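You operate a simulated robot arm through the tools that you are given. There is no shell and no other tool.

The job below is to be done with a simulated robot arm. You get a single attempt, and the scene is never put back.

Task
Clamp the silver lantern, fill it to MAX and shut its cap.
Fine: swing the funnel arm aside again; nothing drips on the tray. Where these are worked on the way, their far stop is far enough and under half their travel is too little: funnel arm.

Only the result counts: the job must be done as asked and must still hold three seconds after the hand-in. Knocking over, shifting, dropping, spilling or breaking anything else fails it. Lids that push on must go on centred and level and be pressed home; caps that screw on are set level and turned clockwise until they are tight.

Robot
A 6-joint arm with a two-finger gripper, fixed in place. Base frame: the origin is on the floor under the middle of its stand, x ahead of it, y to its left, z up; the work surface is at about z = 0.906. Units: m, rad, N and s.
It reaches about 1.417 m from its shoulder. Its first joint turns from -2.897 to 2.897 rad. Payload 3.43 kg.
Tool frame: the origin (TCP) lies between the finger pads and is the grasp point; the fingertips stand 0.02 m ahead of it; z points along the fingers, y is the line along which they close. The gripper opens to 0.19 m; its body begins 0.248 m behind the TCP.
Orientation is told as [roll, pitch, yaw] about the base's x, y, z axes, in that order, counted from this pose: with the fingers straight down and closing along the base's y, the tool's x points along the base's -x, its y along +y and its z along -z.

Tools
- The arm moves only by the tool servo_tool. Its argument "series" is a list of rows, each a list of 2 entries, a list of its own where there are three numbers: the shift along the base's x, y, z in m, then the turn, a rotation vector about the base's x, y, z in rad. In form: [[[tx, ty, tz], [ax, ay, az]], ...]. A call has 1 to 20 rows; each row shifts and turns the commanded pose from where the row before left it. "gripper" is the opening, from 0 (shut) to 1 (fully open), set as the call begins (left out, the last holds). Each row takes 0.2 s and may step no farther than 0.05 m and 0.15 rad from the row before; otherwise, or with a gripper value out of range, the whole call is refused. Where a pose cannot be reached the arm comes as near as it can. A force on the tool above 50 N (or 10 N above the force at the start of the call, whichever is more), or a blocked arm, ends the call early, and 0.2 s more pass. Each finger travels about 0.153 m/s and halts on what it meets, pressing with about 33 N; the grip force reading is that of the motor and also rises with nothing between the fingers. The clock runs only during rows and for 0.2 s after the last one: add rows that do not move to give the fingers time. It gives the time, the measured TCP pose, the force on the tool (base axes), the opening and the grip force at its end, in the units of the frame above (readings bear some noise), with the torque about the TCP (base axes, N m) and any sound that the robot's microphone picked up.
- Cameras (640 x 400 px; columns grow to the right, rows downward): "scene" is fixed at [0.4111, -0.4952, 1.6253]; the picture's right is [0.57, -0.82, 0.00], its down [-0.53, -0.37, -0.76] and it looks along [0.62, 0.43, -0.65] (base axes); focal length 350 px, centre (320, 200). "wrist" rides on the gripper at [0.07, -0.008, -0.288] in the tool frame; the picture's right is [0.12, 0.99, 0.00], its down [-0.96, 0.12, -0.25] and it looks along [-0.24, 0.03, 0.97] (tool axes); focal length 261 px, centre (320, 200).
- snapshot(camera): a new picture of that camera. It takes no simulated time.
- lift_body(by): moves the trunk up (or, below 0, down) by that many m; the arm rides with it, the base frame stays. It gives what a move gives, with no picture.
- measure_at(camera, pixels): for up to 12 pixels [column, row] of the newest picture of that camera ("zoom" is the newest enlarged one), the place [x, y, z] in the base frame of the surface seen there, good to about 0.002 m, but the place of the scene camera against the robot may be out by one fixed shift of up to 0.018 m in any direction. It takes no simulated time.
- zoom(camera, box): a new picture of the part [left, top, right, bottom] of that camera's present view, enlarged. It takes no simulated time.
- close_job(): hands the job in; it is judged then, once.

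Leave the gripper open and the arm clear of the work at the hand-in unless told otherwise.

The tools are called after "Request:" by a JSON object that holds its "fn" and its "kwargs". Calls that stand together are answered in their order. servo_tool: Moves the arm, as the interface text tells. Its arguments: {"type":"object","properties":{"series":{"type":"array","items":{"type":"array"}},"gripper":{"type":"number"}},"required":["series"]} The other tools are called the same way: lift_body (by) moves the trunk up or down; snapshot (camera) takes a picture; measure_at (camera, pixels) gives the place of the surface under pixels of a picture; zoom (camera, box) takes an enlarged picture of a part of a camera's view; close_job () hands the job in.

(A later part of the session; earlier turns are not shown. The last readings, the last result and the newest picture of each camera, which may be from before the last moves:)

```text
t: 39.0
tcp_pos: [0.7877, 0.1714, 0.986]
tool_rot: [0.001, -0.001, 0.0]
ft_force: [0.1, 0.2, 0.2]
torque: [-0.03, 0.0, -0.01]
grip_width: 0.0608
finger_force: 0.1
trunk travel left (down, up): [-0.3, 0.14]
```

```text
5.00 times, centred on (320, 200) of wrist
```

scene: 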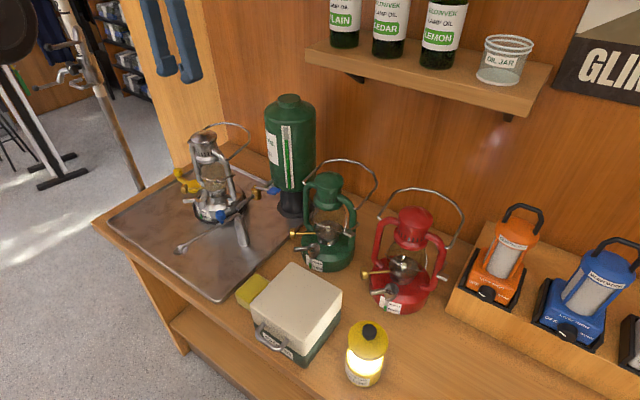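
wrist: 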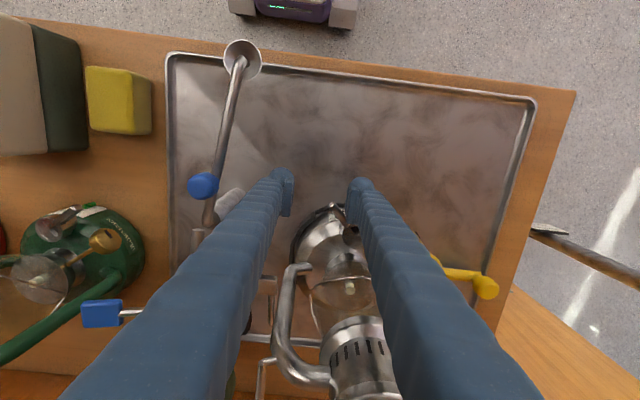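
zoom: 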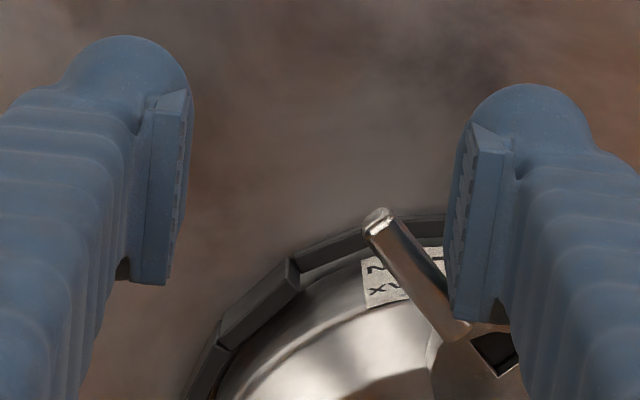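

The lever is at ~222° with no load and the window is fully black. One more 1.5 mm nudge, then lift straight up slowly.

Request:
{"fn": "servo_tool", "kwargs": {"series": [[[0, -0.0015, 0], [0, 0, 0]], [[0, 0, 0], [0, 0, 0]], [[0, 0.003, 0], [0, 0, 0]], [[0, 0.003, 0], [0, 0, 0]], [[0, 0, 0.02], [0, 0, 0]], [[0, 0, 0.04], [0, 0, 0]], [[0, 0, 0.05], [0, 0, 0]], [[0, 0, 0.05], [0, 0, 0]], [[-0.03, 0.01, 0.03], [0, 0, 0]], [[-0.03, 0.01, 0.02], [0, 0, 0]], [[0, 0, 0], [0, 0, 0]]]}}

Request:
{"fn": "snapshot", "kwargs": {"camera": "wrist"}}

Request:
{"fn": "zoom", "kwargs": {"camera": "wrist", "box": [304, 200, 352, 230]}}

Request:
{"fn": "zoom", "kwargs": {"camera": "scene", "box": [184, 184, 216, 204]}}

```text
t: 41.4
tcp_pos: [0.7299, 0.1972, 1.1962]
tool_rot: [0.0, 0.002, 0.001]
ft_force: [-0.7, -0.5, 0.2]
torque: [-0.01, 0.03, 0.01]
grip_width: 0.0609
finger_force: 0.2
trunk travel left (down, up): [-0.3, 0.14]
```

```text
taken
```

wrist: 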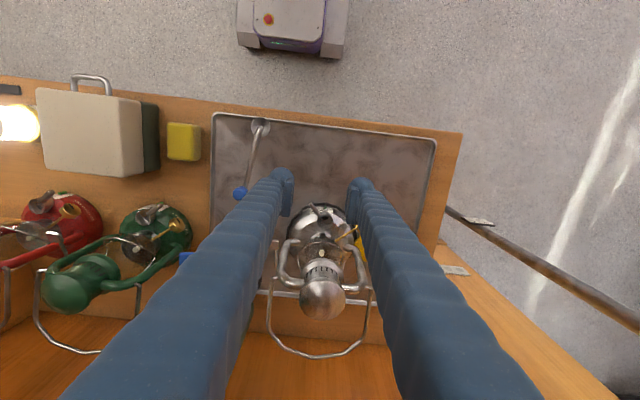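

```text
13.33 times, centred on (328, 215) of wrist
```

zoom: 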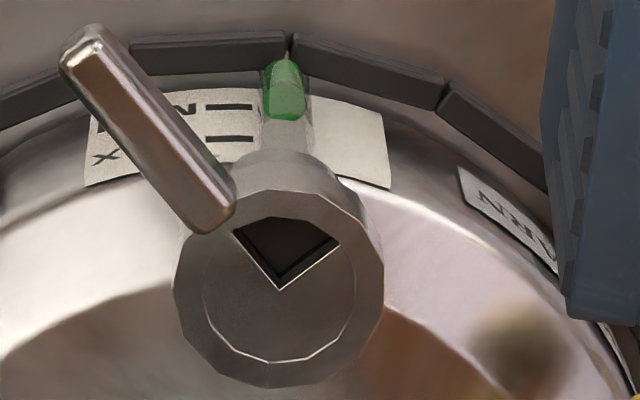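

```text
16.00 times, centred on (200, 194) of scene
```

zoom: 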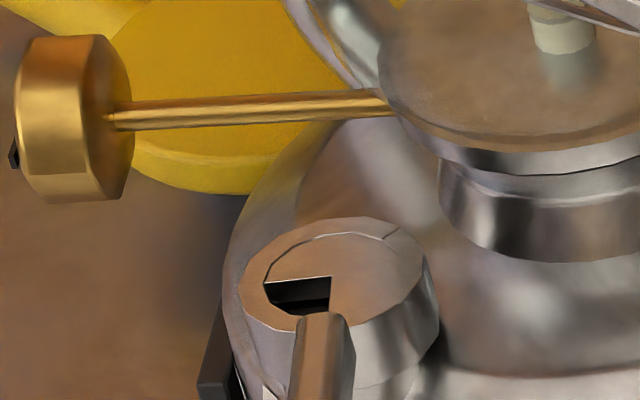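

The port is fully open (all black) and the lever rests at ~225°. Before swinging the funnel, I check how low its stem hangs relative to the cap lever (top z≈0.985).

Request:
{"fn": "zoom", "kwargs": {"camera": "scene", "box": [166, 235, 198, 255]}}

Request:
{"fn": "measure_at", "kwargs": {"camera": "zoom", "pixels": [[320, 330], [335, 345], [300, 350], [330, 365], [310, 380], [230, 280], [450, 260], [330, 200], [300, 290], [350, 240], [250, 330], [340, 320]]}}

```text
16.00 times, centred on (182, 245) of scene
```

zoom: 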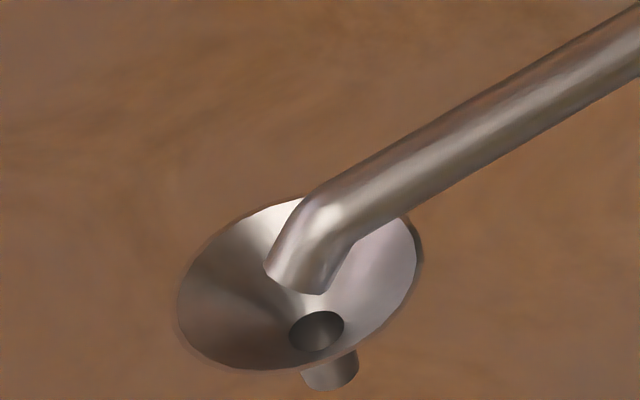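

```text
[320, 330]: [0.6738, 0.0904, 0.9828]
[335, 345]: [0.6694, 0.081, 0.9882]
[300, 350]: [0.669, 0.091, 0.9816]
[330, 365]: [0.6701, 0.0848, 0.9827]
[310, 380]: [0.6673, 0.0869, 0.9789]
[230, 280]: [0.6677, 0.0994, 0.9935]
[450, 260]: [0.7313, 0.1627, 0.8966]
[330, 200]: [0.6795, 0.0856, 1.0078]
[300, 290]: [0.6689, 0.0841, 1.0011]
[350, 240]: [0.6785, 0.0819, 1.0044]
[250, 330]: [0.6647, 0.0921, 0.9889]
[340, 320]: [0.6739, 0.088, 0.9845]
```

Stem bottom is about z≈0.986 and its path (radius 0.16 around the post) stays outside the cap lever tip. Now I check what stands near the knob's path: globe tab, lantern's left tube, spout, knob.

Request:
{"fn": "measure_at", "kwargs": {"camera": "scene", "pixels": [[221, 180], [225, 179], [232, 204], [236, 185], [220, 213], [214, 216], [226, 216], [222, 222], [240, 216], [238, 222]]}}

Request:
{"fn": "zoom", "kwargs": {"camera": "scene", "box": [200, 165, 296, 225]}}

Request:
{"fn": "measure_at", "kwargs": {"camera": "zoom", "pixels": [[150, 100], [180, 90], [240, 90], [210, 260], [205, 160], [235, 230], [255, 270], [140, 310], [120, 320], [160, 320], [140, 345], [265, 345]]}}

```text
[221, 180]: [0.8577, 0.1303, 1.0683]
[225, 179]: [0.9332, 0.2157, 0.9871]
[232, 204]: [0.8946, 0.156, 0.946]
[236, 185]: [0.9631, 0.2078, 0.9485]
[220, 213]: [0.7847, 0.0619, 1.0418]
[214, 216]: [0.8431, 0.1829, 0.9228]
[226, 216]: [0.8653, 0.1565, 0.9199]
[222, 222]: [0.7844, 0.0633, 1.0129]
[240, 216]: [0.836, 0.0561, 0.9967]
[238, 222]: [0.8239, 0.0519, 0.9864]
```

```text
6.67 times, centred on (248, 195) of scene
```

zoom: 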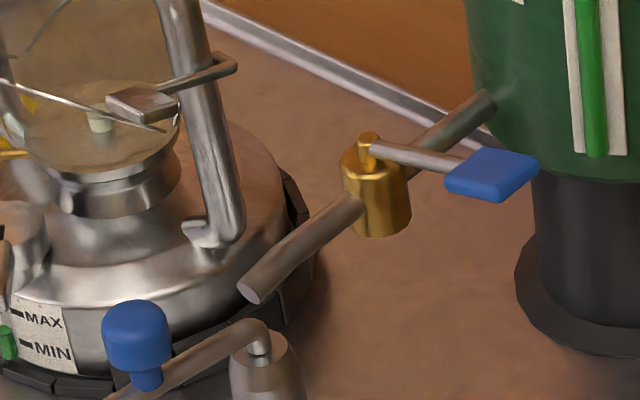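

```text
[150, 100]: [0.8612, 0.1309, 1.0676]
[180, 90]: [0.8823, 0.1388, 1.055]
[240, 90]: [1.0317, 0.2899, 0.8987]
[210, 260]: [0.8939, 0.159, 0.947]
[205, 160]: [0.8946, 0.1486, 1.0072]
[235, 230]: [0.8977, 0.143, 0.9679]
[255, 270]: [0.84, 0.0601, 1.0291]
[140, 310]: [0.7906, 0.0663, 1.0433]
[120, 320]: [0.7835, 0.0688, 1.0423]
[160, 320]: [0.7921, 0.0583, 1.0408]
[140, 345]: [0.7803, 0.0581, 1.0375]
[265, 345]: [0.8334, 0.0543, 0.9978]
```

The globe tab at about (0.846, 0.126, 1.07) would be in the way of a finger on the far side of the knob, so I'll push the blue knob with closed fingers from behind. Go to (0.762, 0.013) at the current height, close the gripper and turn slightly.

Request:
{"fn": "servo_tool", "kwargs": {"series": [[[0.008, -0.045, 0], [0, 0, -0.057]], [[0.008, -0.045, 0], [0, 0, -0.057]], [[0.008, -0.045, 0], [0, 0, -0.057]], [[0.008, -0.049, 0], [0, 0, 0]], [[0, 0, -0.045], [0, 0, 0]], [[0, 0, -0.045], [0, 0, 0]], [[0, 0, 0], [0, 0, 0]]], "gripper": 0}}

Request:
{"fn": "snapshot", "kwargs": {"camera": "wrist"}}

Request:
{"fn": "zoom", "kwargs": {"camera": "scene", "box": [152, 165, 280, 245]}}

```text
t: 43.0
tcp_pos: [0.7605, 0.0118, 1.107]
tool_rot: [0.002, -0.001, -0.172]
ft_force: [-0.1, -0.4, 1.2]
torque: [0.08, 0.02, 0.01]
grip_width: 0.0002
finger_force: 32.8
trunk travel left (down, up): [-0.3, 0.14]
```

```text
taken
```

wrist: 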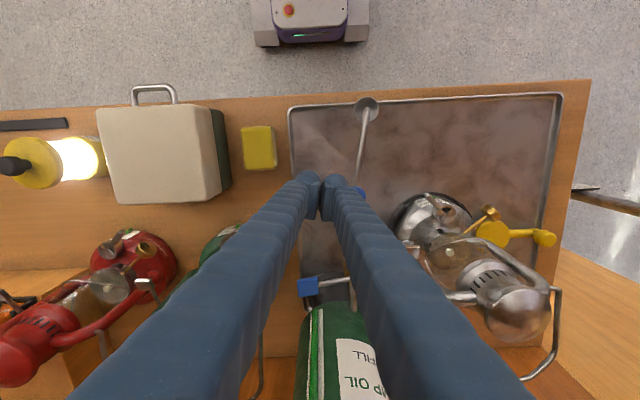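

```text
5.00 times, centred on (216, 205) of scene
```

zoom: 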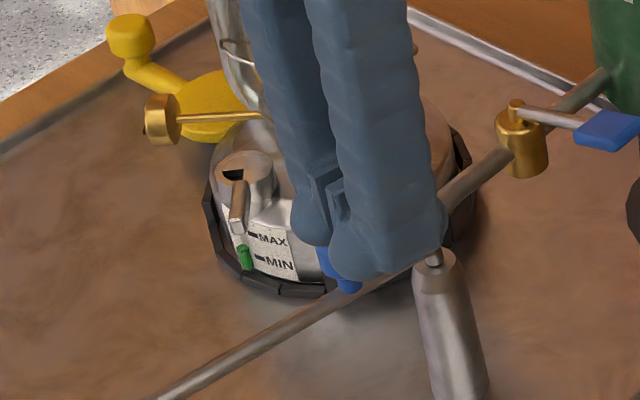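

The closed fingertips are just behind (−y of) the blue knob at (357,190). I lower to tip height ≈1.02, beside the knob.

Request:
{"fn": "servo_tool", "kwargs": {"series": [[[0, 0, -0.035], [0, 0, 0]], [[0, 0, -0.031], [0, 0, 0]], [[0, 0, 0], [0, 0, 0]]]}}

Request:
{"fn": "snapshot", "kwargs": {"camera": "wrist"}}

Request:
{"fn": "zoom", "kwargs": {"camera": "wrist", "box": [272, 150, 400, 230]}}

Request:
{"fn": "zoom", "kwargs": {"camera": "scene", "box": [152, 165, 280, 245]}}

```text
t: 43.8
tcp_pos: [0.7598, 0.0137, 1.0399]
tool_rot: [0.0, -0.001, -0.171]
ft_force: [0.3, 1.2, 0.3]
torque: [-0.07, 0.0, 0.01]
grip_width: 0.0002
finger_force: 33.1
trunk travel left (down, up): [-0.3, 0.14]
```

```text
taken
```

wrist: 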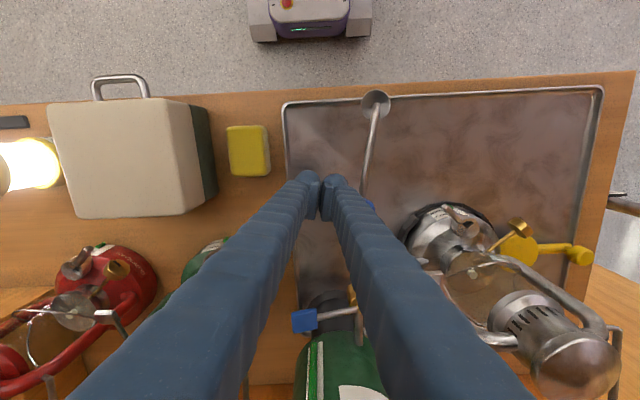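

```text
5.00 times, centred on (336, 190) of wrist
```

zoom: 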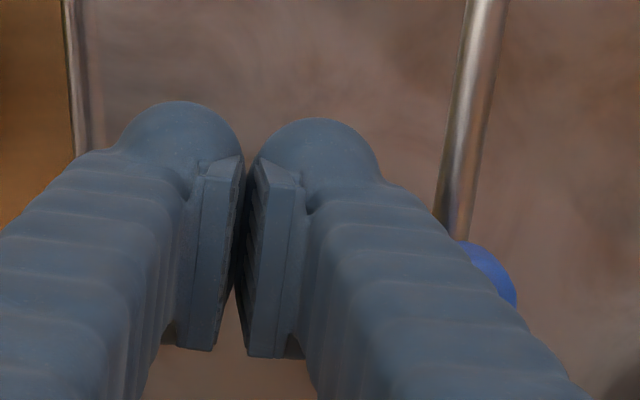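

```text
5.00 times, centred on (216, 205) of scene
```

zoom: 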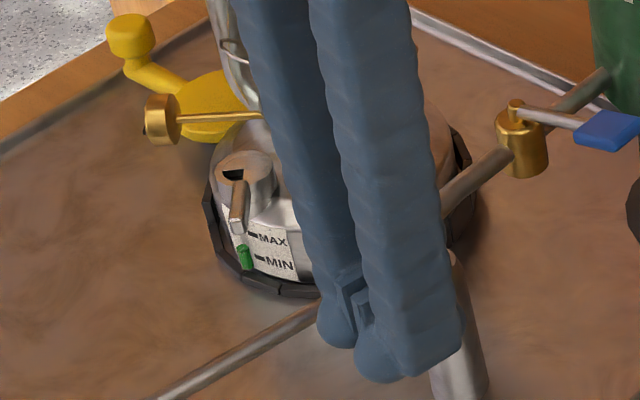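

Closed fingers are behind the knob (knob at about (0.770, 0.067)). I begin the swing: gripper rotates about the post, first ~0.4 rad.

Request:
{"fn": "servo_tool", "kwargs": {"series": [[[0.0039, 0.0091, 0], [0, 0, 0]], [[-0.0032, 0.0058, 0], [0, 0, -0.1]], [[-0.0026, 0.0061, 0], [0, 0, -0.1]], [[-0.0019, 0.0063, 0], [0, 0, -0.1]], [[-0.0014, 0.0065, 0], [0, 0, -0.1]], [[0, 0, 0], [0, 0, 0]]]}}

Request:
{"fn": "snapshot", "kwargs": {"camera": "wrist"}}

Request:
{"fn": "snapshot", "kwargs": {"camera": "scene"}}

Request:
{"fn": "zoom", "kwargs": {"camera": "scene", "box": [136, 165, 280, 255]}}

```text
t: 45.2
tcp_pos: [0.7539, 0.0452, 1.0396]
tool_rot: [-0.002, -0.001, -0.571]
ft_force: [0.4, 0.3, -0.1]
torque: [-0.03, 0.01, 0.03]
grip_width: 0.0
finger_force: 32.9
trunk travel left (down, up): [-0.3, 0.14]
```

```text
taken
```

wrist: 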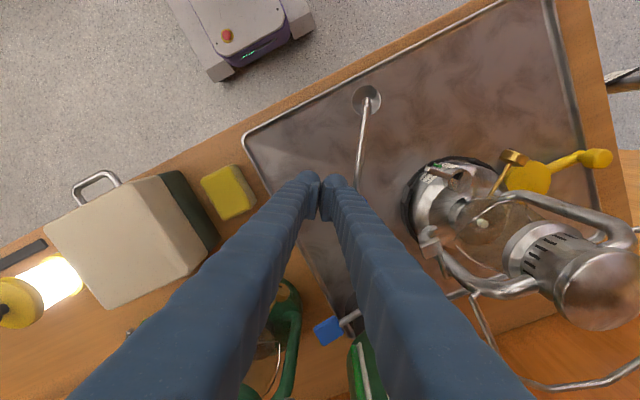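

```text
taken
```

scene: 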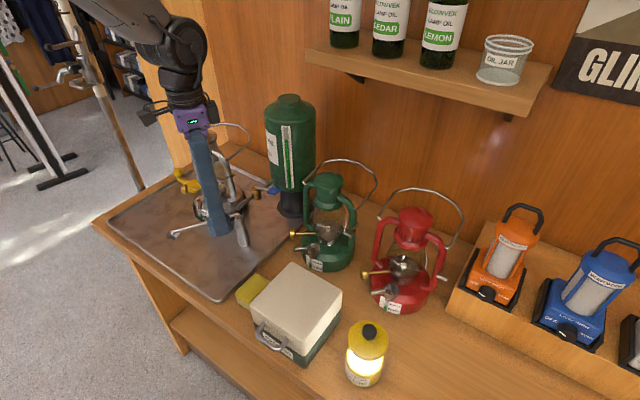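

```text
4.44 times, centred on (208, 210) of scene
```

zoom: 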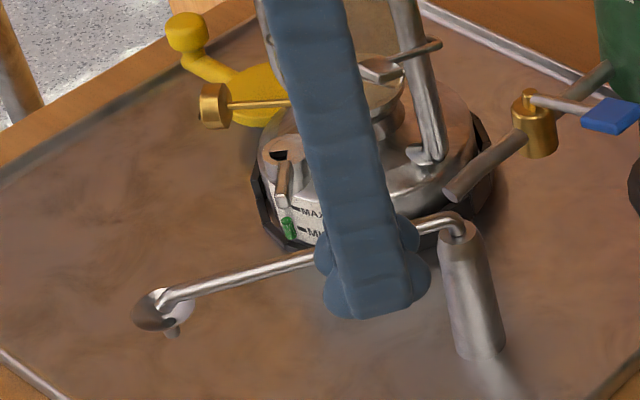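

The funnel arm swings along (funnel now at about (162,308) in the zoom). I continue to ~1.0 rad.

Request:
{"fn": "servo_tool", "kwargs": {"series": [[[-0.0006, 0.0065, 0], [0, 0, -0.1]], [[-0.0001, 0.0067, 0], [0, 0, -0.1]], [[0.0007, 0.0065, 0], [0, 0, -0.1]], [[0.0013, 0.0065, 0], [0, 0, -0.1]], [[0.0019, 0.0063, 0], [0, 0, -0.1]], [[0.0026, 0.0061, 0], [0, 0, -0.1]], [[0, 0, 0], [0, 0, 0]]]}}

Request:
{"fn": "snapshot", "kwargs": {"camera": "wrist"}}

Request:
{"fn": "zoom", "kwargs": {"camera": "scene", "box": [136, 165, 280, 255]}}

```text
t: 46.8
tcp_pos: [0.7601, 0.0846, 1.0402]
tool_rot: [0.001, -0.001, -1.174]
ft_force: [-0.5, 0.1, 0.1]
torque: [0.0, -0.03, -0.01]
grip_width: 0.0001
finger_force: 33.0
trunk travel left (down, up): [-0.3, 0.14]
```

```text
taken
```

wrist: 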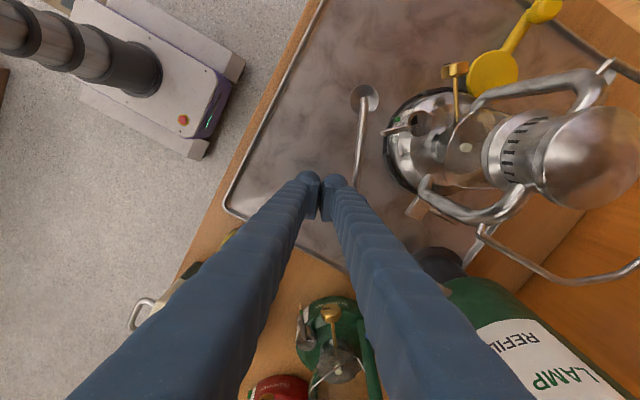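

```text
4.44 times, centred on (208, 210) of scene
```

zoom: 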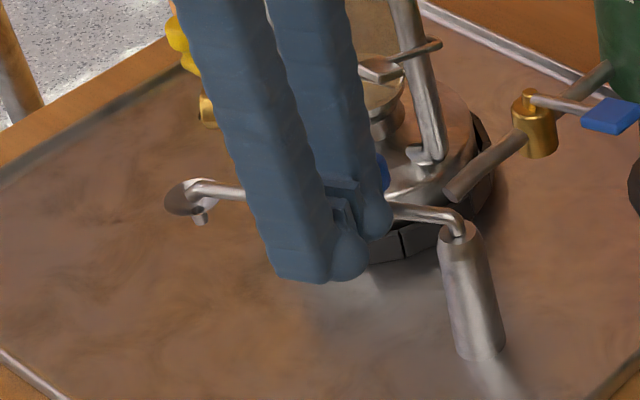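

I measure the funnel's place and compare with the cap and its lever before closing the last part.

Request:
{"fn": "measure_at", "kwargs": {"camera": "wrist", "pixels": [[363, 102], [366, 90], [356, 100], [375, 98], [362, 140], [358, 175], [390, 132], [418, 120]]}}

Request:
{"fn": "zoom", "kwargs": {"camera": "wrist", "box": [336, 75, 448, 145]}}

```text
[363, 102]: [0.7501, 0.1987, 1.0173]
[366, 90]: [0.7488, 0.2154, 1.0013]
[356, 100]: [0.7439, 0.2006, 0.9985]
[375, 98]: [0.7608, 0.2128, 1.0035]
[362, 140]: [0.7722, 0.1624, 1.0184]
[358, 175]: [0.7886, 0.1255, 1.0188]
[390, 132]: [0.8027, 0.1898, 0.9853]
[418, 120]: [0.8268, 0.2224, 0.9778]
```

```text
5.71 times, centred on (392, 110) of wrist
```

zoom: 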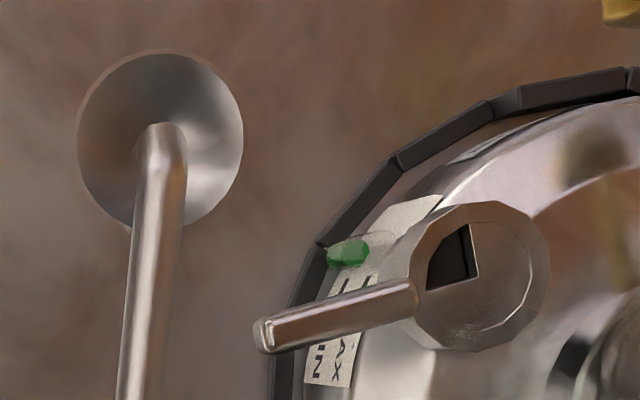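

Funnel is at (0.752, 0.206), 25° short of the port (0.8225, 0.2195). I proceed with half-size steps.

Request:
{"fn": "servo_tool", "kwargs": {"series": [[[0.0015, 0.0029, 0], [0, 0, -0.05]], [[0.0016, 0.0029, 0], [0, 0, -0.05]], [[0.0019, 0.0028, 0], [0, 0, -0.05]], [[0.0019, 0.0027, 0], [0, 0, -0.05]], [[0.0021, 0.0026, 0], [0, 0, -0.05]], [[0, 0, 0], [0, 0, 0]]]}}

Request:
{"fn": "snapshot", "kwargs": {"camera": "wrist"}}

Request:
{"fn": "zoom", "kwargs": {"camera": "wrist", "box": [320, 60, 448, 140]}}

Request:
{"fn": "zoom", "kwargs": {"camera": "scene", "box": [136, 165, 280, 255]}}

```text
t: 48.2
tcp_pos: [0.7695, 0.0974, 1.04]
tool_rot: [-0.002, -0.002, -1.419]
ft_force: [0.5, 1.6, -0.5]
torque: [0.01, -0.01, -0.02]
grip_width: 0.0
finger_force: 32.9
trunk travel left (down, up): [-0.3, 0.14]
```

```text
taken
```

wrist: 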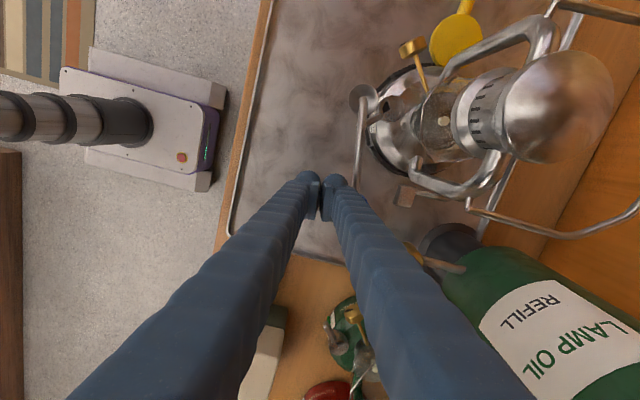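

```text
5.00 times, centred on (384, 100) of wrist
```

zoom: 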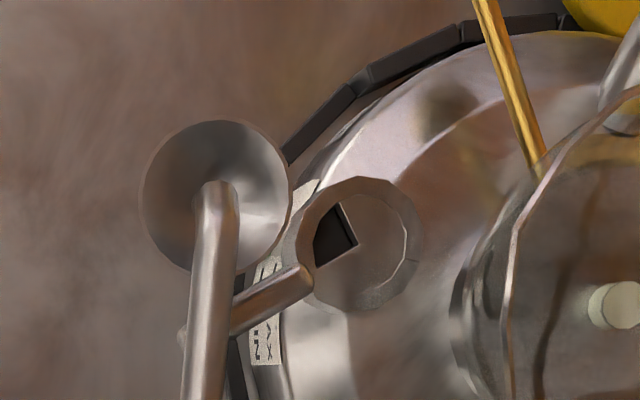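

```text
4.44 times, centred on (208, 210) of scene
```

zoom: 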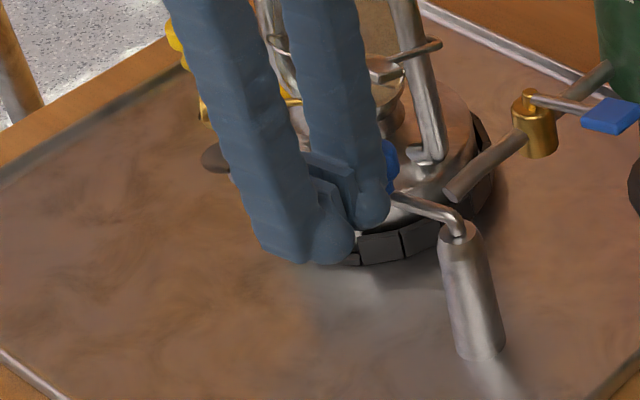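

The funnel is still ~3 cm from the port. I go on with small steps, watching for the stop.

Request:
{"fn": "servo_tool", "kwargs": {"series": [[[0.0021, 0.0025, 0], [0, 0, -0.05]], [[0.0023, 0.0023, 0], [0, 0, -0.05]], [[0.0024, 0.0023, 0], [0, 0, -0.05]], [[0, 0, 0], [0, 0, 0]]]}}

Request:
{"fn": "snapshot", "kwargs": {"camera": "wrist"}}

Request:
{"fn": "zoom", "kwargs": {"camera": "wrist", "box": [320, 50, 448, 130]}}

```text
t: 49.2
tcp_pos: [0.7781, 0.1055, 1.0394]
tool_rot: [-0.003, -0.003, -1.571]
ft_force: [0.4, 0.1, 0.2]
torque: [-0.03, -0.01, 0.01]
grip_width: 0.0
finger_force: 33.0
trunk travel left (down, up): [-0.3, 0.14]
```

```text
taken
```

wrist: 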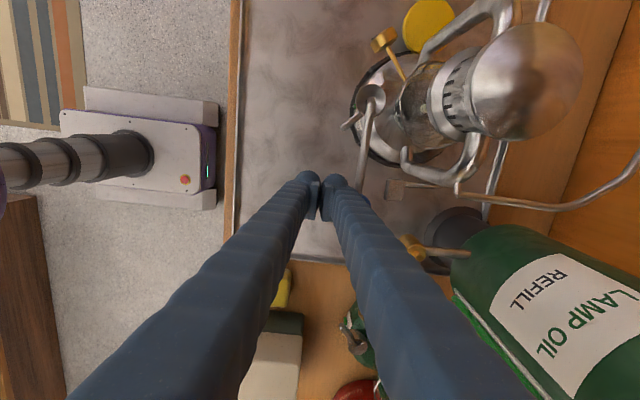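

```text
5.00 times, centred on (384, 90) of wrist
```

zoom: 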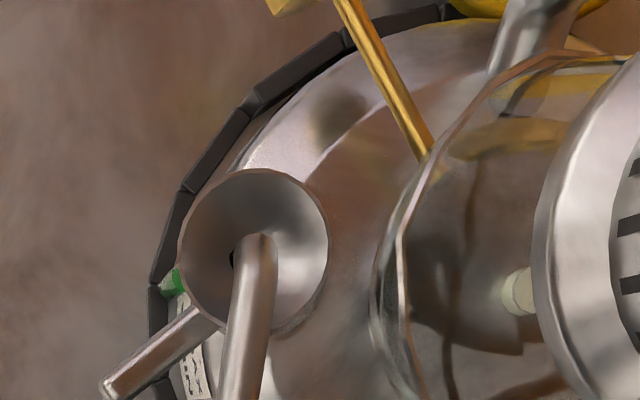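

The funnel is over the cap now. I measure its rim and centre to compare with the port (0.8225, 0.2195).

Request:
{"fn": "measure_at", "kwargs": {"camera": "zoom", "pixels": [[185, 240], [322, 240], [255, 175], [262, 325], [255, 250], [232, 258], [255, 240], [245, 350], [150, 360], [170, 285]]}}

Request:
{"fn": "zoom", "kwargs": {"camera": "scene", "box": [136, 165, 280, 255]}}

```text
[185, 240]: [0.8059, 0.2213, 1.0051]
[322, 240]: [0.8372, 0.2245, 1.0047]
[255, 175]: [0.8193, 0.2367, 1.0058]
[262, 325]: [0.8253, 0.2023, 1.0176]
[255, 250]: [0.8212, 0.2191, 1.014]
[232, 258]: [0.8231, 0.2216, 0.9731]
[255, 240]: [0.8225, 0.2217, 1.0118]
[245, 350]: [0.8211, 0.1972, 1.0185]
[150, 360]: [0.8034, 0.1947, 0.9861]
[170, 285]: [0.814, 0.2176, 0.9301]
```

```text
4.44 times, centred on (208, 210) of scene
```

zoom: 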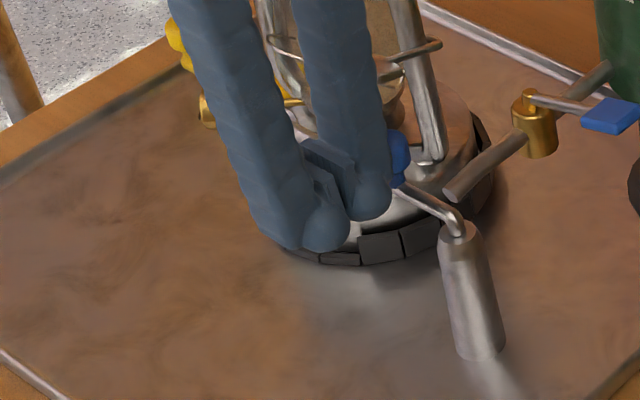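

Funnel centre is (0.8216, 0.2205), practically over the port. I nudge a tiny bit more to feel whether this is the stop.

Request:
{"fn": "servo_tool", "kwargs": {"series": [[[0.0011, 0.0009, 0], [0, 0, -0.02]], [[0, 0, 0], [0, 0, 0]]]}}

Request:
{"fn": "snapshot", "kwargs": {"camera": "wrist"}}

Request:
{"fn": "zoom", "kwargs": {"camera": "wrist", "box": [320, 50, 448, 130]}}

Request:
{"fn": "measure_at", "kwargs": {"camera": "zoom", "pixels": [[195, 230], [330, 230], [260, 170], [260, 240]]}}

```text
t: 49.8
tcp_pos: [0.777, 0.107, 1.0398]
tool_rot: [-0.001, -0.002, -1.59]
ft_force: [0.9, -0.4, 0.1]
torque: [0.01, -0.01, 0.0]
grip_width: 0.0002
finger_force: 33.5
trunk travel left (down, up): [-0.3, 0.14]
```

```text
taken
```

wrist: 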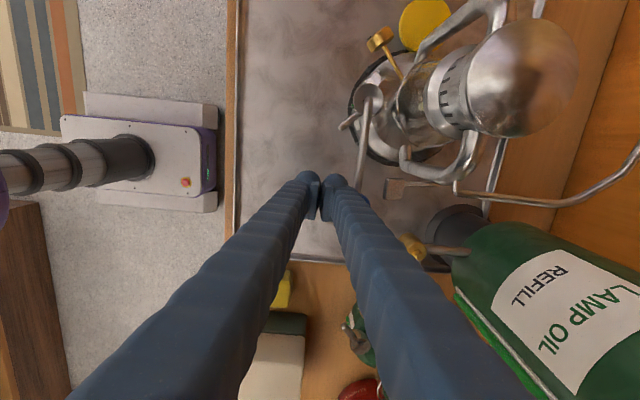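

```text
5.00 times, centred on (384, 90) of wrist
```

zoom: 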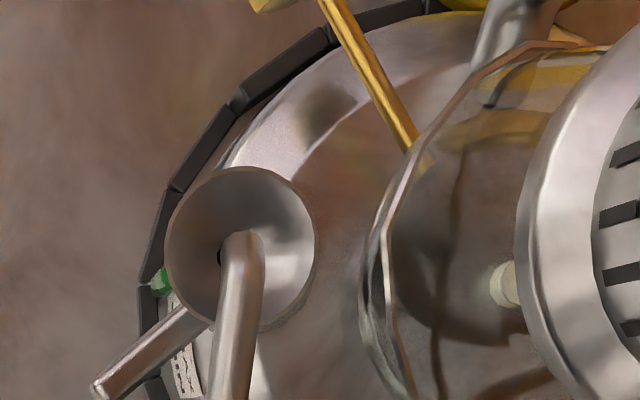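

```text
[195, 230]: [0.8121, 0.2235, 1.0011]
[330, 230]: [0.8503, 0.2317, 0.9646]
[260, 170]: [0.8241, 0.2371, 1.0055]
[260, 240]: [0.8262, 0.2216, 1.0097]
```

Request:
{"fn": "measure_at", "kwargs": {"camera": "zoom", "pixels": [[169, 245], [312, 240], [240, 172], [222, 258], [219, 255], [242, 240]]}}

Request:
{"fn": "zoom", "kwargs": {"camera": "wrist", "box": [350, 80, 382, 100]}}

```text
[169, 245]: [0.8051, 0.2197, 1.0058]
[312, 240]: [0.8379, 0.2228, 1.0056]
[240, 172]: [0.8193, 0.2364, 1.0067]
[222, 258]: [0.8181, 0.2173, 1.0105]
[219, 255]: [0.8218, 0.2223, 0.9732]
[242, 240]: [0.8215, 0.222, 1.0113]
```

```text
16.00 times, centred on (366, 90) of wrist
```

zoom: 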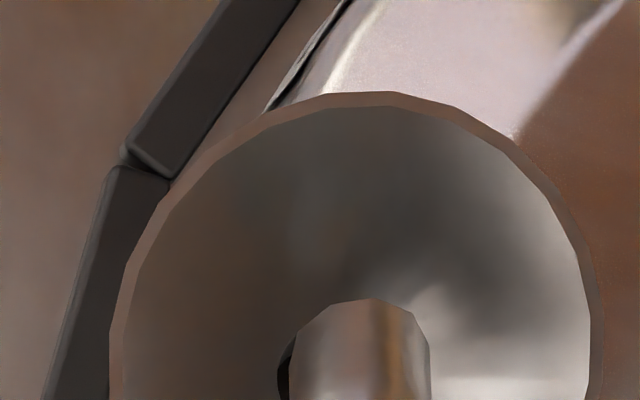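

The funnel did not move from (0.8215, 0.2205), so it likely sits on the stop already. I press slightly more to confirm with force.

Request:
{"fn": "servo_tool", "kwargs": {"series": [[[0.0012, 0.0008, 0], [0, 0, -0.02]], [[0.0012, 0.0008, 0], [0, 0, -0.02]], [[0, 0, 0], [0, 0, 0]]]}}

Request:
{"fn": "snapshot", "kwargs": {"camera": "wrist"}}

Request:
{"fn": "zoom", "kwargs": {"camera": "wrist", "box": [320, 50, 448, 130]}}

```text
t: 50.6
tcp_pos: [0.7799, 0.1078, 1.0396]
tool_rot: [0.0, -0.001, -1.629]
ft_force: [-0.8, -0.4, -0.4]
torque: [0.03, -0.01, -0.01]
grip_width: 0.0001
finger_force: 33.0
trunk travel left (down, up): [-0.3, 0.14]
```

```text
taken
```

wrist: 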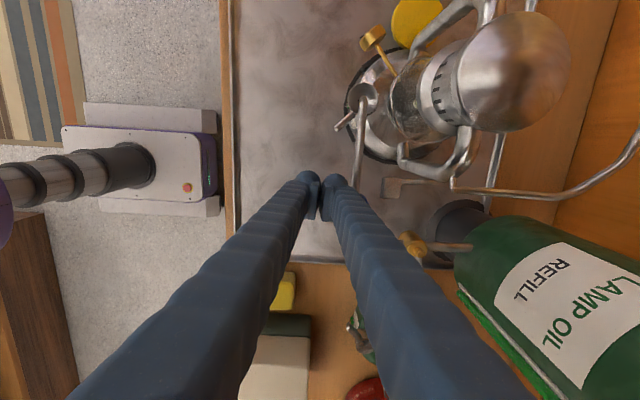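

```text
5.00 times, centred on (384, 90) of wrist
```

zoom: 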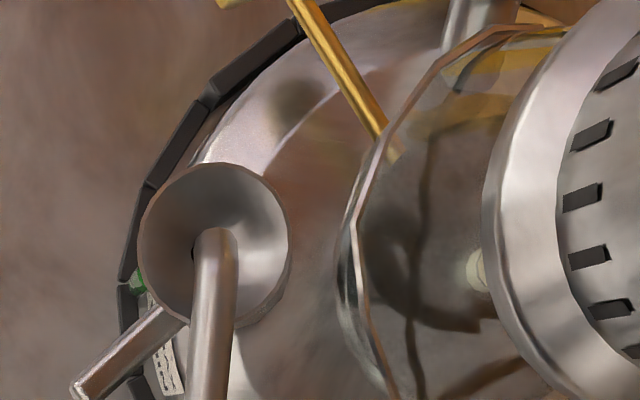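

Request:
{"fn": "servo_tool", "kwargs": {"series": [[[0.0012, 0.0007, 0], [0, 0, -0.02]], [[0.0012, 0.0007, 0], [0, 0, -0.02]], [[0, 0, 0], [0, 0, 0]]]}}

Request:
{"fn": "snapshot", "kwargs": {"camera": "wrist"}}

Request:
{"fn": "zoom", "kwargs": {"camera": "wrist", "box": [300, 100, 428, 220]}}

Request:
{"fn": "zoom", "kwargs": {"camera": "scene", "box": [184, 175, 264, 225]}}

```text
t: 51.4
tcp_pos: [0.7809, 0.1085, 1.0392]
tool_rot: [0.0, 0.0, -1.671]
ft_force: [-10.1, -2.6, 0.5]
torque: [0.01, 0.0, -0.08]
grip_width: 0.0001
finger_force: 32.9
trunk travel left (down, up): [-0.3, 0.14]
```

```text
taken
```

wrist: 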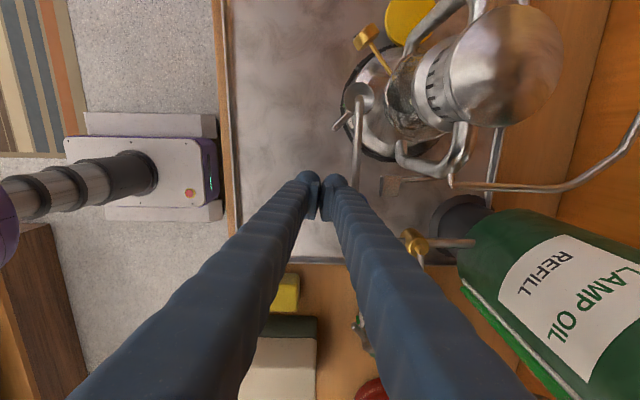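

```text
3.33 times, centred on (364, 160) of wrist
```

zoom: 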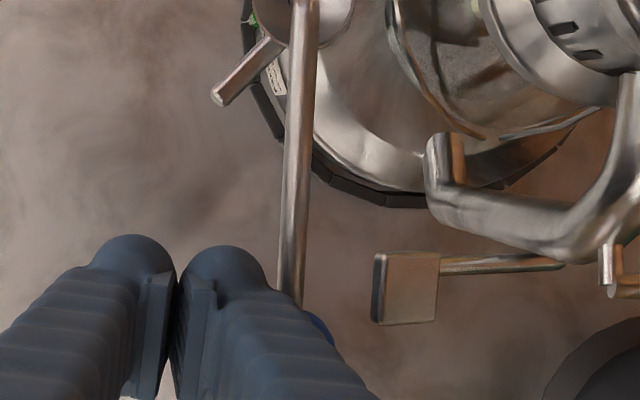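

```text
8.00 times, centred on (224, 200) of scene
```

zoom: 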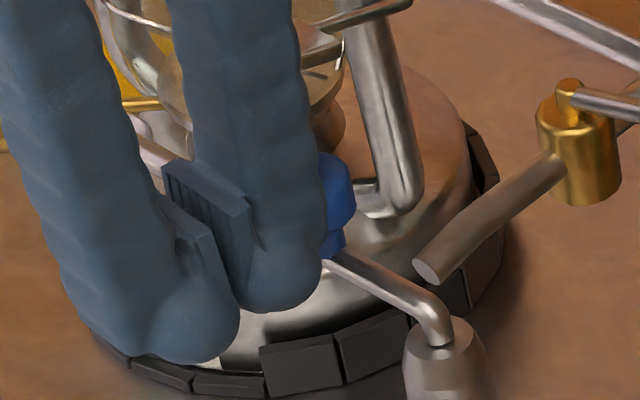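

At -10 N the arm doesn't move further: it is at its far stop. I retreat gently, then check the funnel stays.

Request:
{"fn": "servo_tool", "kwargs": {"series": [[[-0.0012, -0.0003, 0], [0, 0, 0]], [[-0.002, 0, 0], [0, 0, 0]], [[-0.01, 0, 0], [0, 0, 0]], [[-0.015, -0.005, 0.01], [0, 0, 0]], [[0, 0, 0.04], [0, 0, 0]], [[0, 0, 0.05], [0, 0, 0]], [[0, 0, 0], [0, 0, 0]]]}}

Request:
{"fn": "snapshot", "kwargs": {"camera": "wrist"}}

Request:
{"fn": "zoom", "kwargs": {"camera": "wrist", "box": [336, 110, 416, 160]}}

Request:
{"fn": "zoom", "kwargs": {"camera": "scene", "box": [160, 165, 256, 225]}}

```text
t: 53.0
tcp_pos: [0.7544, 0.1027, 1.1397]
tool_rot: [-0.002, -0.003, -1.672]
ft_force: [0.4, 0.0, -0.2]
torque: [0.02, 0.05, 0.02]
grip_width: 0.0
finger_force: 32.9
trunk travel left (down, up): [-0.3, 0.14]
```

```text
taken
```

wrist: 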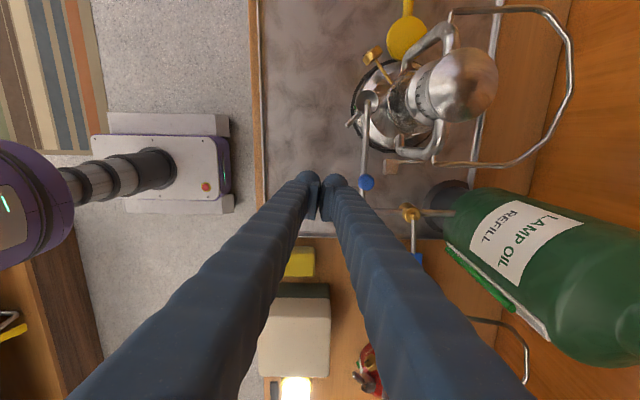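

```text
8.00 times, centred on (376, 135) of wrist
```

zoom: 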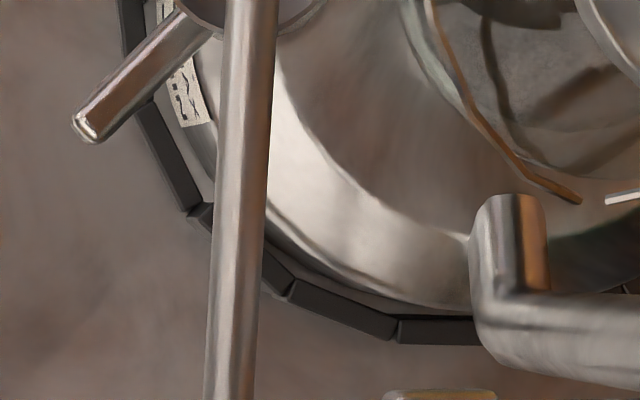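

```text
6.67 times, centred on (208, 195) of scene
```

zoom: 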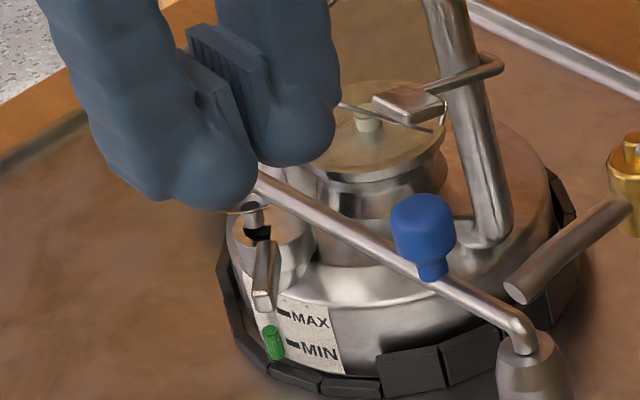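

The funnel stem sits above the black port. Next the valve: a brass body at (0.889, 0.056) with a lever paddle toward -y. I zoom in on it and nearby obstacles.

Request:
{"fn": "zoom", "kwargs": {"camera": "scene", "box": [240, 170, 304, 210]}}

Request:
{"fn": "measure_at", "kwargs": {"camera": "zoom", "pixels": [[330, 170], [280, 195], [390, 170], [330, 210], [340, 140], [230, 160], [140, 150], [150, 200], [150, 260], [145, 118], [420, 100], [480, 180]]}}

Request:
{"fn": "measure_at", "kwargs": {"camera": "wrist", "pixels": [[410, 212], [420, 258], [415, 240], [450, 212], [480, 280], [520, 335], [475, 320], [366, 182], [390, 168], [505, 360]]}}

```text
10.00 times, centred on (272, 190) of scene
```

zoom: 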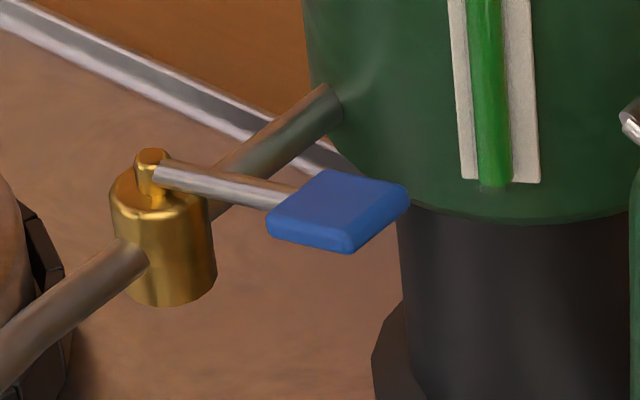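

```text
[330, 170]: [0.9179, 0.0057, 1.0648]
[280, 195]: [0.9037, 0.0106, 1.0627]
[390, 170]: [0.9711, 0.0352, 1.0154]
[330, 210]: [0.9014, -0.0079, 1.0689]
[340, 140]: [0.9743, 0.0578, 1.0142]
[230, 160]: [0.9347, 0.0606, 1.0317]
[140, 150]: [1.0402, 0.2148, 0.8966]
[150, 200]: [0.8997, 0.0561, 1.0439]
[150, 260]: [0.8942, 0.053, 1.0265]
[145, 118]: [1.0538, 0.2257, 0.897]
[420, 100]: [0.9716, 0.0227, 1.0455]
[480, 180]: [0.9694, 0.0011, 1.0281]
```

```text
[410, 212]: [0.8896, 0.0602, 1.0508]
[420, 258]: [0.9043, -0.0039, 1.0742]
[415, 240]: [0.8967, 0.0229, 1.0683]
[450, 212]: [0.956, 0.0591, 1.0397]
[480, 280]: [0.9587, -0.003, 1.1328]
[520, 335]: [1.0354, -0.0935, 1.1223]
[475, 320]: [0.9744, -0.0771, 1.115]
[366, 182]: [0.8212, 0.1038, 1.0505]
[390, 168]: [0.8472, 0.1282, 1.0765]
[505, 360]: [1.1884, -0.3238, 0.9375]
```

Tank's surface is at x≈0.957, so the lever can only open clockwise (paddle toward -x). I'll cage the paddle between the fingers so I can open and close at once. First I turn the tool to yaw ≈ +90° here at a safe height (leaving wrist range for a clockwise turn).

Request:
{"fn": "servo_tool", "kwargs": {"series": [[[0, 0, 0.02], [0, 0, 0.1475]], [[0, 0, 0.02], [0, 0, 0.1475]], [[0, 0, 0.02], [0, 0, 0.1475]], [[0, -0.01, 0], [0, 0, 0.1475]], [[0, -0.01, 0], [0, 0, 0.1475]], [[0, -0.01, 0], [0, 0, 0.1475]], [[0, -0.01, 0], [0, 0, 0.1475]], [[0, -0.01, 0], [0, 0, 0.1475]], [[0, -0.01, 0], [0, 0, 0.1475]], [[0, -0.01, 0], [0, 0, 0.1475]], [[0, -0.01, 0], [0, 0, 0.1475]], [[0, 0, 0], [0, 0, 0]]], "gripper": 0.26}}

Request:
{"fn": "servo_tool", "kwargs": {"series": [[[0, -0.01, 0], [0, 0, 0.1475]], [[0, -0.01, 0], [0, 0, 0.1475]], [[0, -0.01, 0], [0, 0, 0.1475]], [[0, 0, 0], [0, 0, 0.1475]], [[0, 0, 0], [0, 0, 0.1475]], [[0, 0, 0], [0, 0, 0.1475]], [[0, 0, 0], [0, 0, 0.1475]], [[0, 0, 0], [0, 0, 0.1475]], [[0, 0, 0], [0, 0, 0.1475]], [[0, 0, 0], [0, 0, 0.1475]], [[0, 0, 0], [0, 0, 0.1475]], [[0, 0, 0], [0, 0, 0]]]}}

Request:
{"fn": "snapshot", "kwargs": {"camera": "wrist"}}

Request:
{"fn": "zoom", "kwargs": {"camera": "scene", "box": [160, 165, 256, 225]}}

```text
t: 55.6
tcp_pos: [0.7542, 0.0235, 1.2002]
tool_rot: [0.0, -0.001, -0.045]
ft_force: [-0.6, -0.3, 0.4]
torque: [0.01, 0.0, 0.0]
grip_width: 0.0492
finger_force: 0.1
trunk travel left (down, up): [-0.3, 0.14]
```

```text
t: 58.2
tcp_pos: [0.7534, -0.0062, 1.2008]
tool_rot: [0.002, 0.0, 1.577]
ft_force: [0.4, 0.8, 0.4]
torque: [0.0, -0.03, 0.01]
grip_width: 0.0493
finger_force: 0.1
trunk travel left (down, up): [-0.3, 0.14]
```

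```text
taken
```

wrist: 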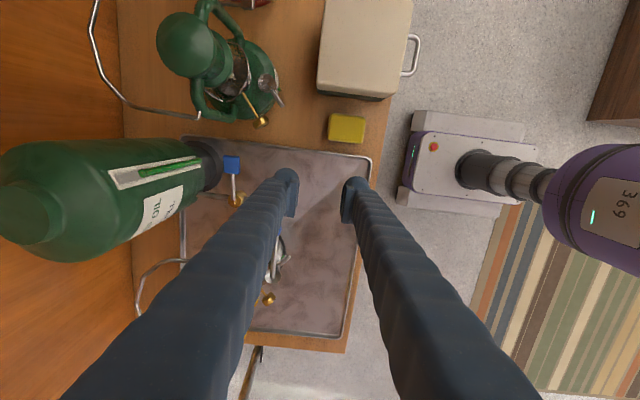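

```text
6.67 times, centred on (208, 195) of scene
```

zoom: 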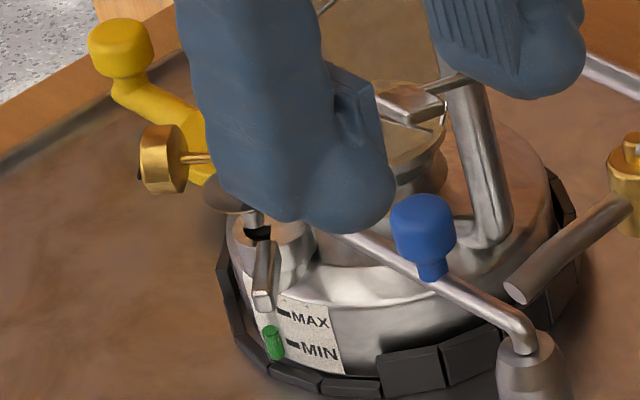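

Yaw is +90°. The paddle is at (231,163) in this view. I measure paddle, rod, valve pin and tank surface.

Request:
{"fn": "zoom", "kwargs": {"camera": "wrist", "box": [190, 135, 286, 215]}}

Request:
{"fn": "measure_at", "kwargs": {"camera": "wrist", "pixels": [[231, 163], [225, 158], [238, 158], [225, 170], [239, 170], [233, 180], [235, 192], [236, 200], [218, 160], [212, 165], [200, 155], [195, 190]]}}

```text
5.00 times, centred on (238, 175) of wrist
```

zoom: 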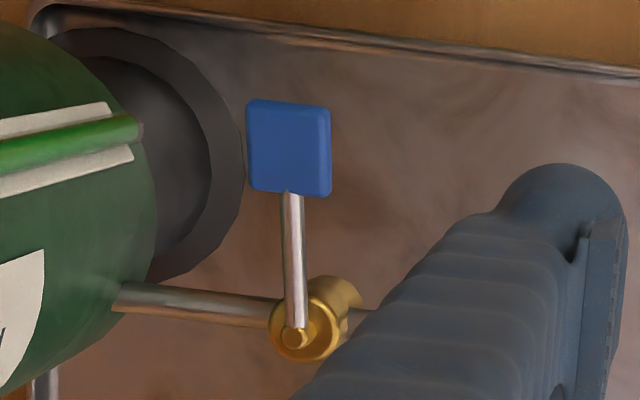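

```text
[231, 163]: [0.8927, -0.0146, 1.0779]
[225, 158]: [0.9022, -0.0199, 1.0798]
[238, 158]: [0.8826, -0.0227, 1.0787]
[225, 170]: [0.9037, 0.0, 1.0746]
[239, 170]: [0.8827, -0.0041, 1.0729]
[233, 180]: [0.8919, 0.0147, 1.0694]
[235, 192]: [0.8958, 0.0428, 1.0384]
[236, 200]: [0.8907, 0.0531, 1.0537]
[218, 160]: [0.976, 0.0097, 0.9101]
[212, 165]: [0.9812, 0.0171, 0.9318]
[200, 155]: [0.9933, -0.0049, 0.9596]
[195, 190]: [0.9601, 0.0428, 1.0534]
```

Paddle spans x 0.8815–0.904, y -0.024–0.003, top z≈1.078; valve pin at ≈(0.894, 0.055). I move above it (x≈0.888, y≈-0.012) with a 42 mm gap and come down partway to check.

Request:
{"fn": "servo_tool", "kwargs": {"series": [[[0.045, -0.002, 0], [0, 0, 0]], [[0.045, -0.002, 0], [0, 0, 0]], [[0.0445, -0.002, 0], [0, 0, 0]], [[0, 0, -0.04], [0, 0, 0]], [[0, 0, -0.03], [0, 0, 0]], [[0, 0, 0], [0, 0, 0]]], "gripper": 0.22}}

Request:
{"fn": "snapshot", "kwargs": {"camera": "wrist"}}

Request:
{"fn": "zoom", "kwargs": {"camera": "wrist", "box": [256, 150, 384, 230]}}

Request:
{"fn": "zoom", "kwargs": {"camera": "scene", "box": [208, 130, 336, 210]}}

```text
t: 59.6
tcp_pos: [0.8861, -0.0112, 1.1282]
tool_rot: [-0.001, -0.002, 1.572]
ft_force: [-0.1, 0.3, 0.4]
torque: [-0.02, -0.1, -0.02]
grip_width: 0.0419
finger_force: 0.0
trunk travel left (down, up): [-0.3, 0.14]
```

```text
taken
```

wrist: 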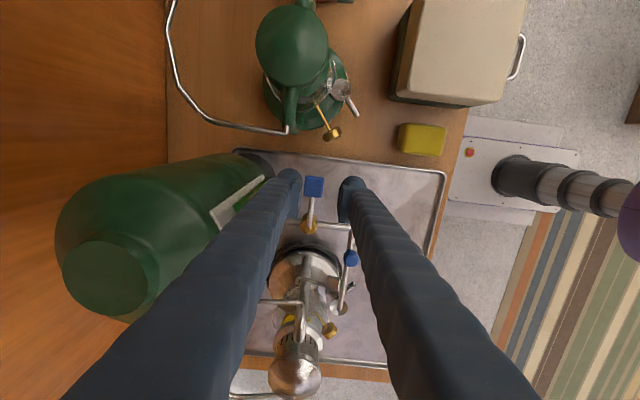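

```text
5.00 times, centred on (320, 190) of wrist
```

zoom: 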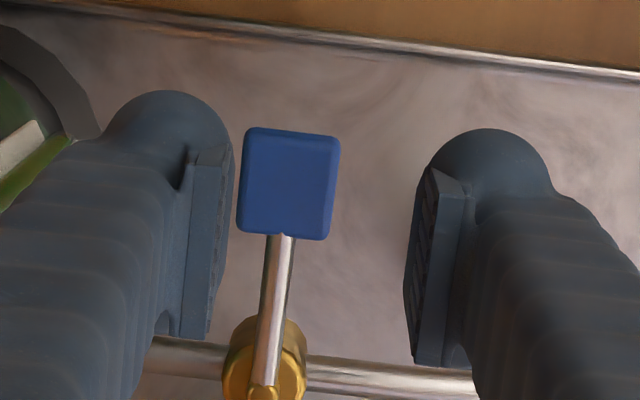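

```text
5.00 times, centred on (272, 170) of scene
```

zoom: 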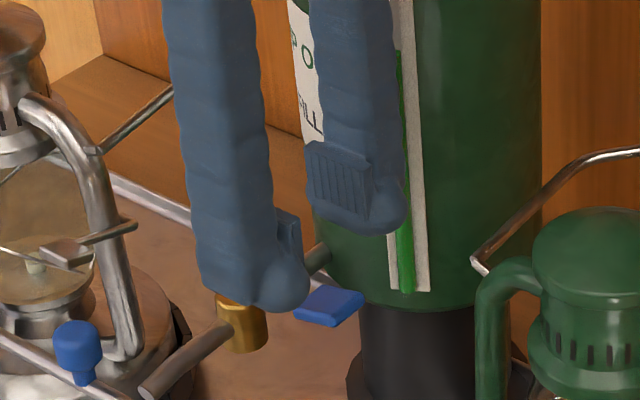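

Paddle lies between the fingers but its +x edge (≈0.9075) is right below the +x finger pad. I open to 49 mm, shift +3 mm in x, then descend to z≈1.07.

Request:
{"fn": "servo_tool", "kwargs": {"series": [[[0.003, 0, 0], [0, 0, 0]], [[0, 0, 0], [0, 0, 0]], [[0, 0, -0.02], [0, 0, 0]], [[0, 0, -0.02], [0, 0, 0]], [[0, 0, -0.018], [0, 0, 0]], [[0, 0, 0], [0, 0, 0]]], "gripper": 0.26}}

Request:
{"fn": "snapshot", "kwargs": {"camera": "wrist"}}

Request:
{"fn": "zoom", "kwargs": {"camera": "wrist", "box": [256, 150, 384, 230]}}

Request:
{"fn": "snapshot", "kwargs": {"camera": "scene"}}

Request:
{"fn": "zoom", "kwargs": {"camera": "scene", "box": [160, 150, 320, 250]}}

```text
t: 61.0
tcp_pos: [0.8922, -0.0104, 1.0712]
tool_rot: [0.0, -0.002, 1.574]
ft_force: [0.1, 0.6, 0.5]
torque: [0.01, -0.01, -0.01]
grip_width: 0.0495
finger_force: 0.0
trunk travel left (down, up): [-0.3, 0.14]
```

```text
taken
```

wrist: 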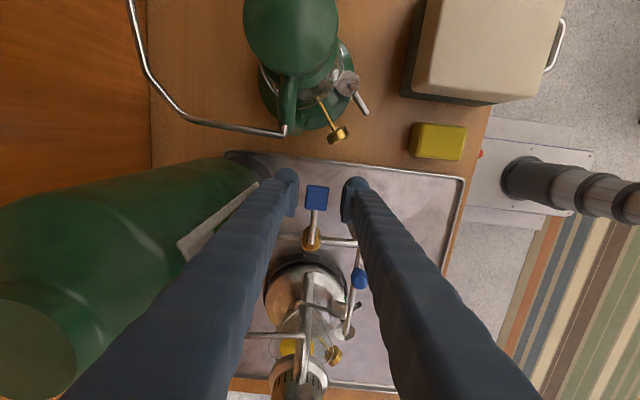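

```text
5.00 times, centred on (320, 190) of wrist
```

zoom: 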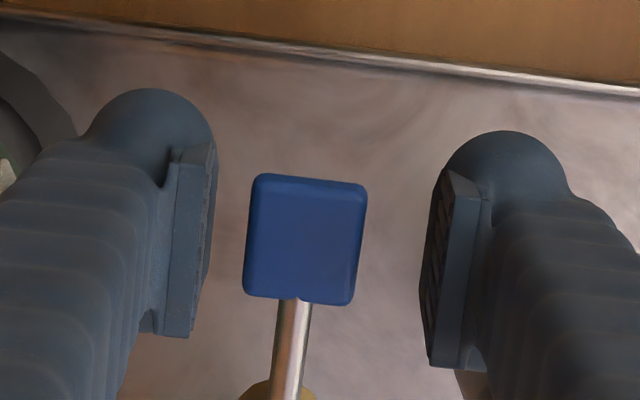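

```text
taken
```

scene: 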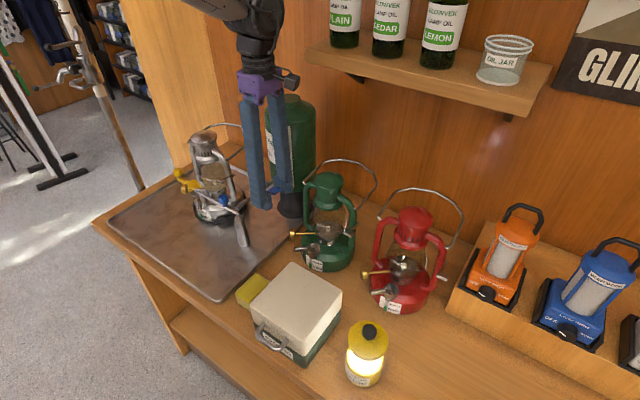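

```text
4.00 times, centred on (240, 200) of scene
```

zoom: 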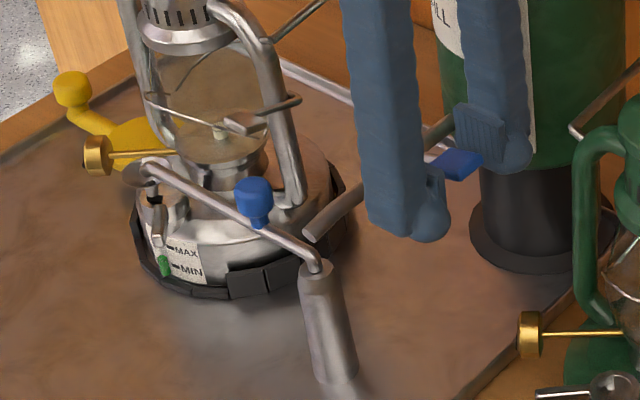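

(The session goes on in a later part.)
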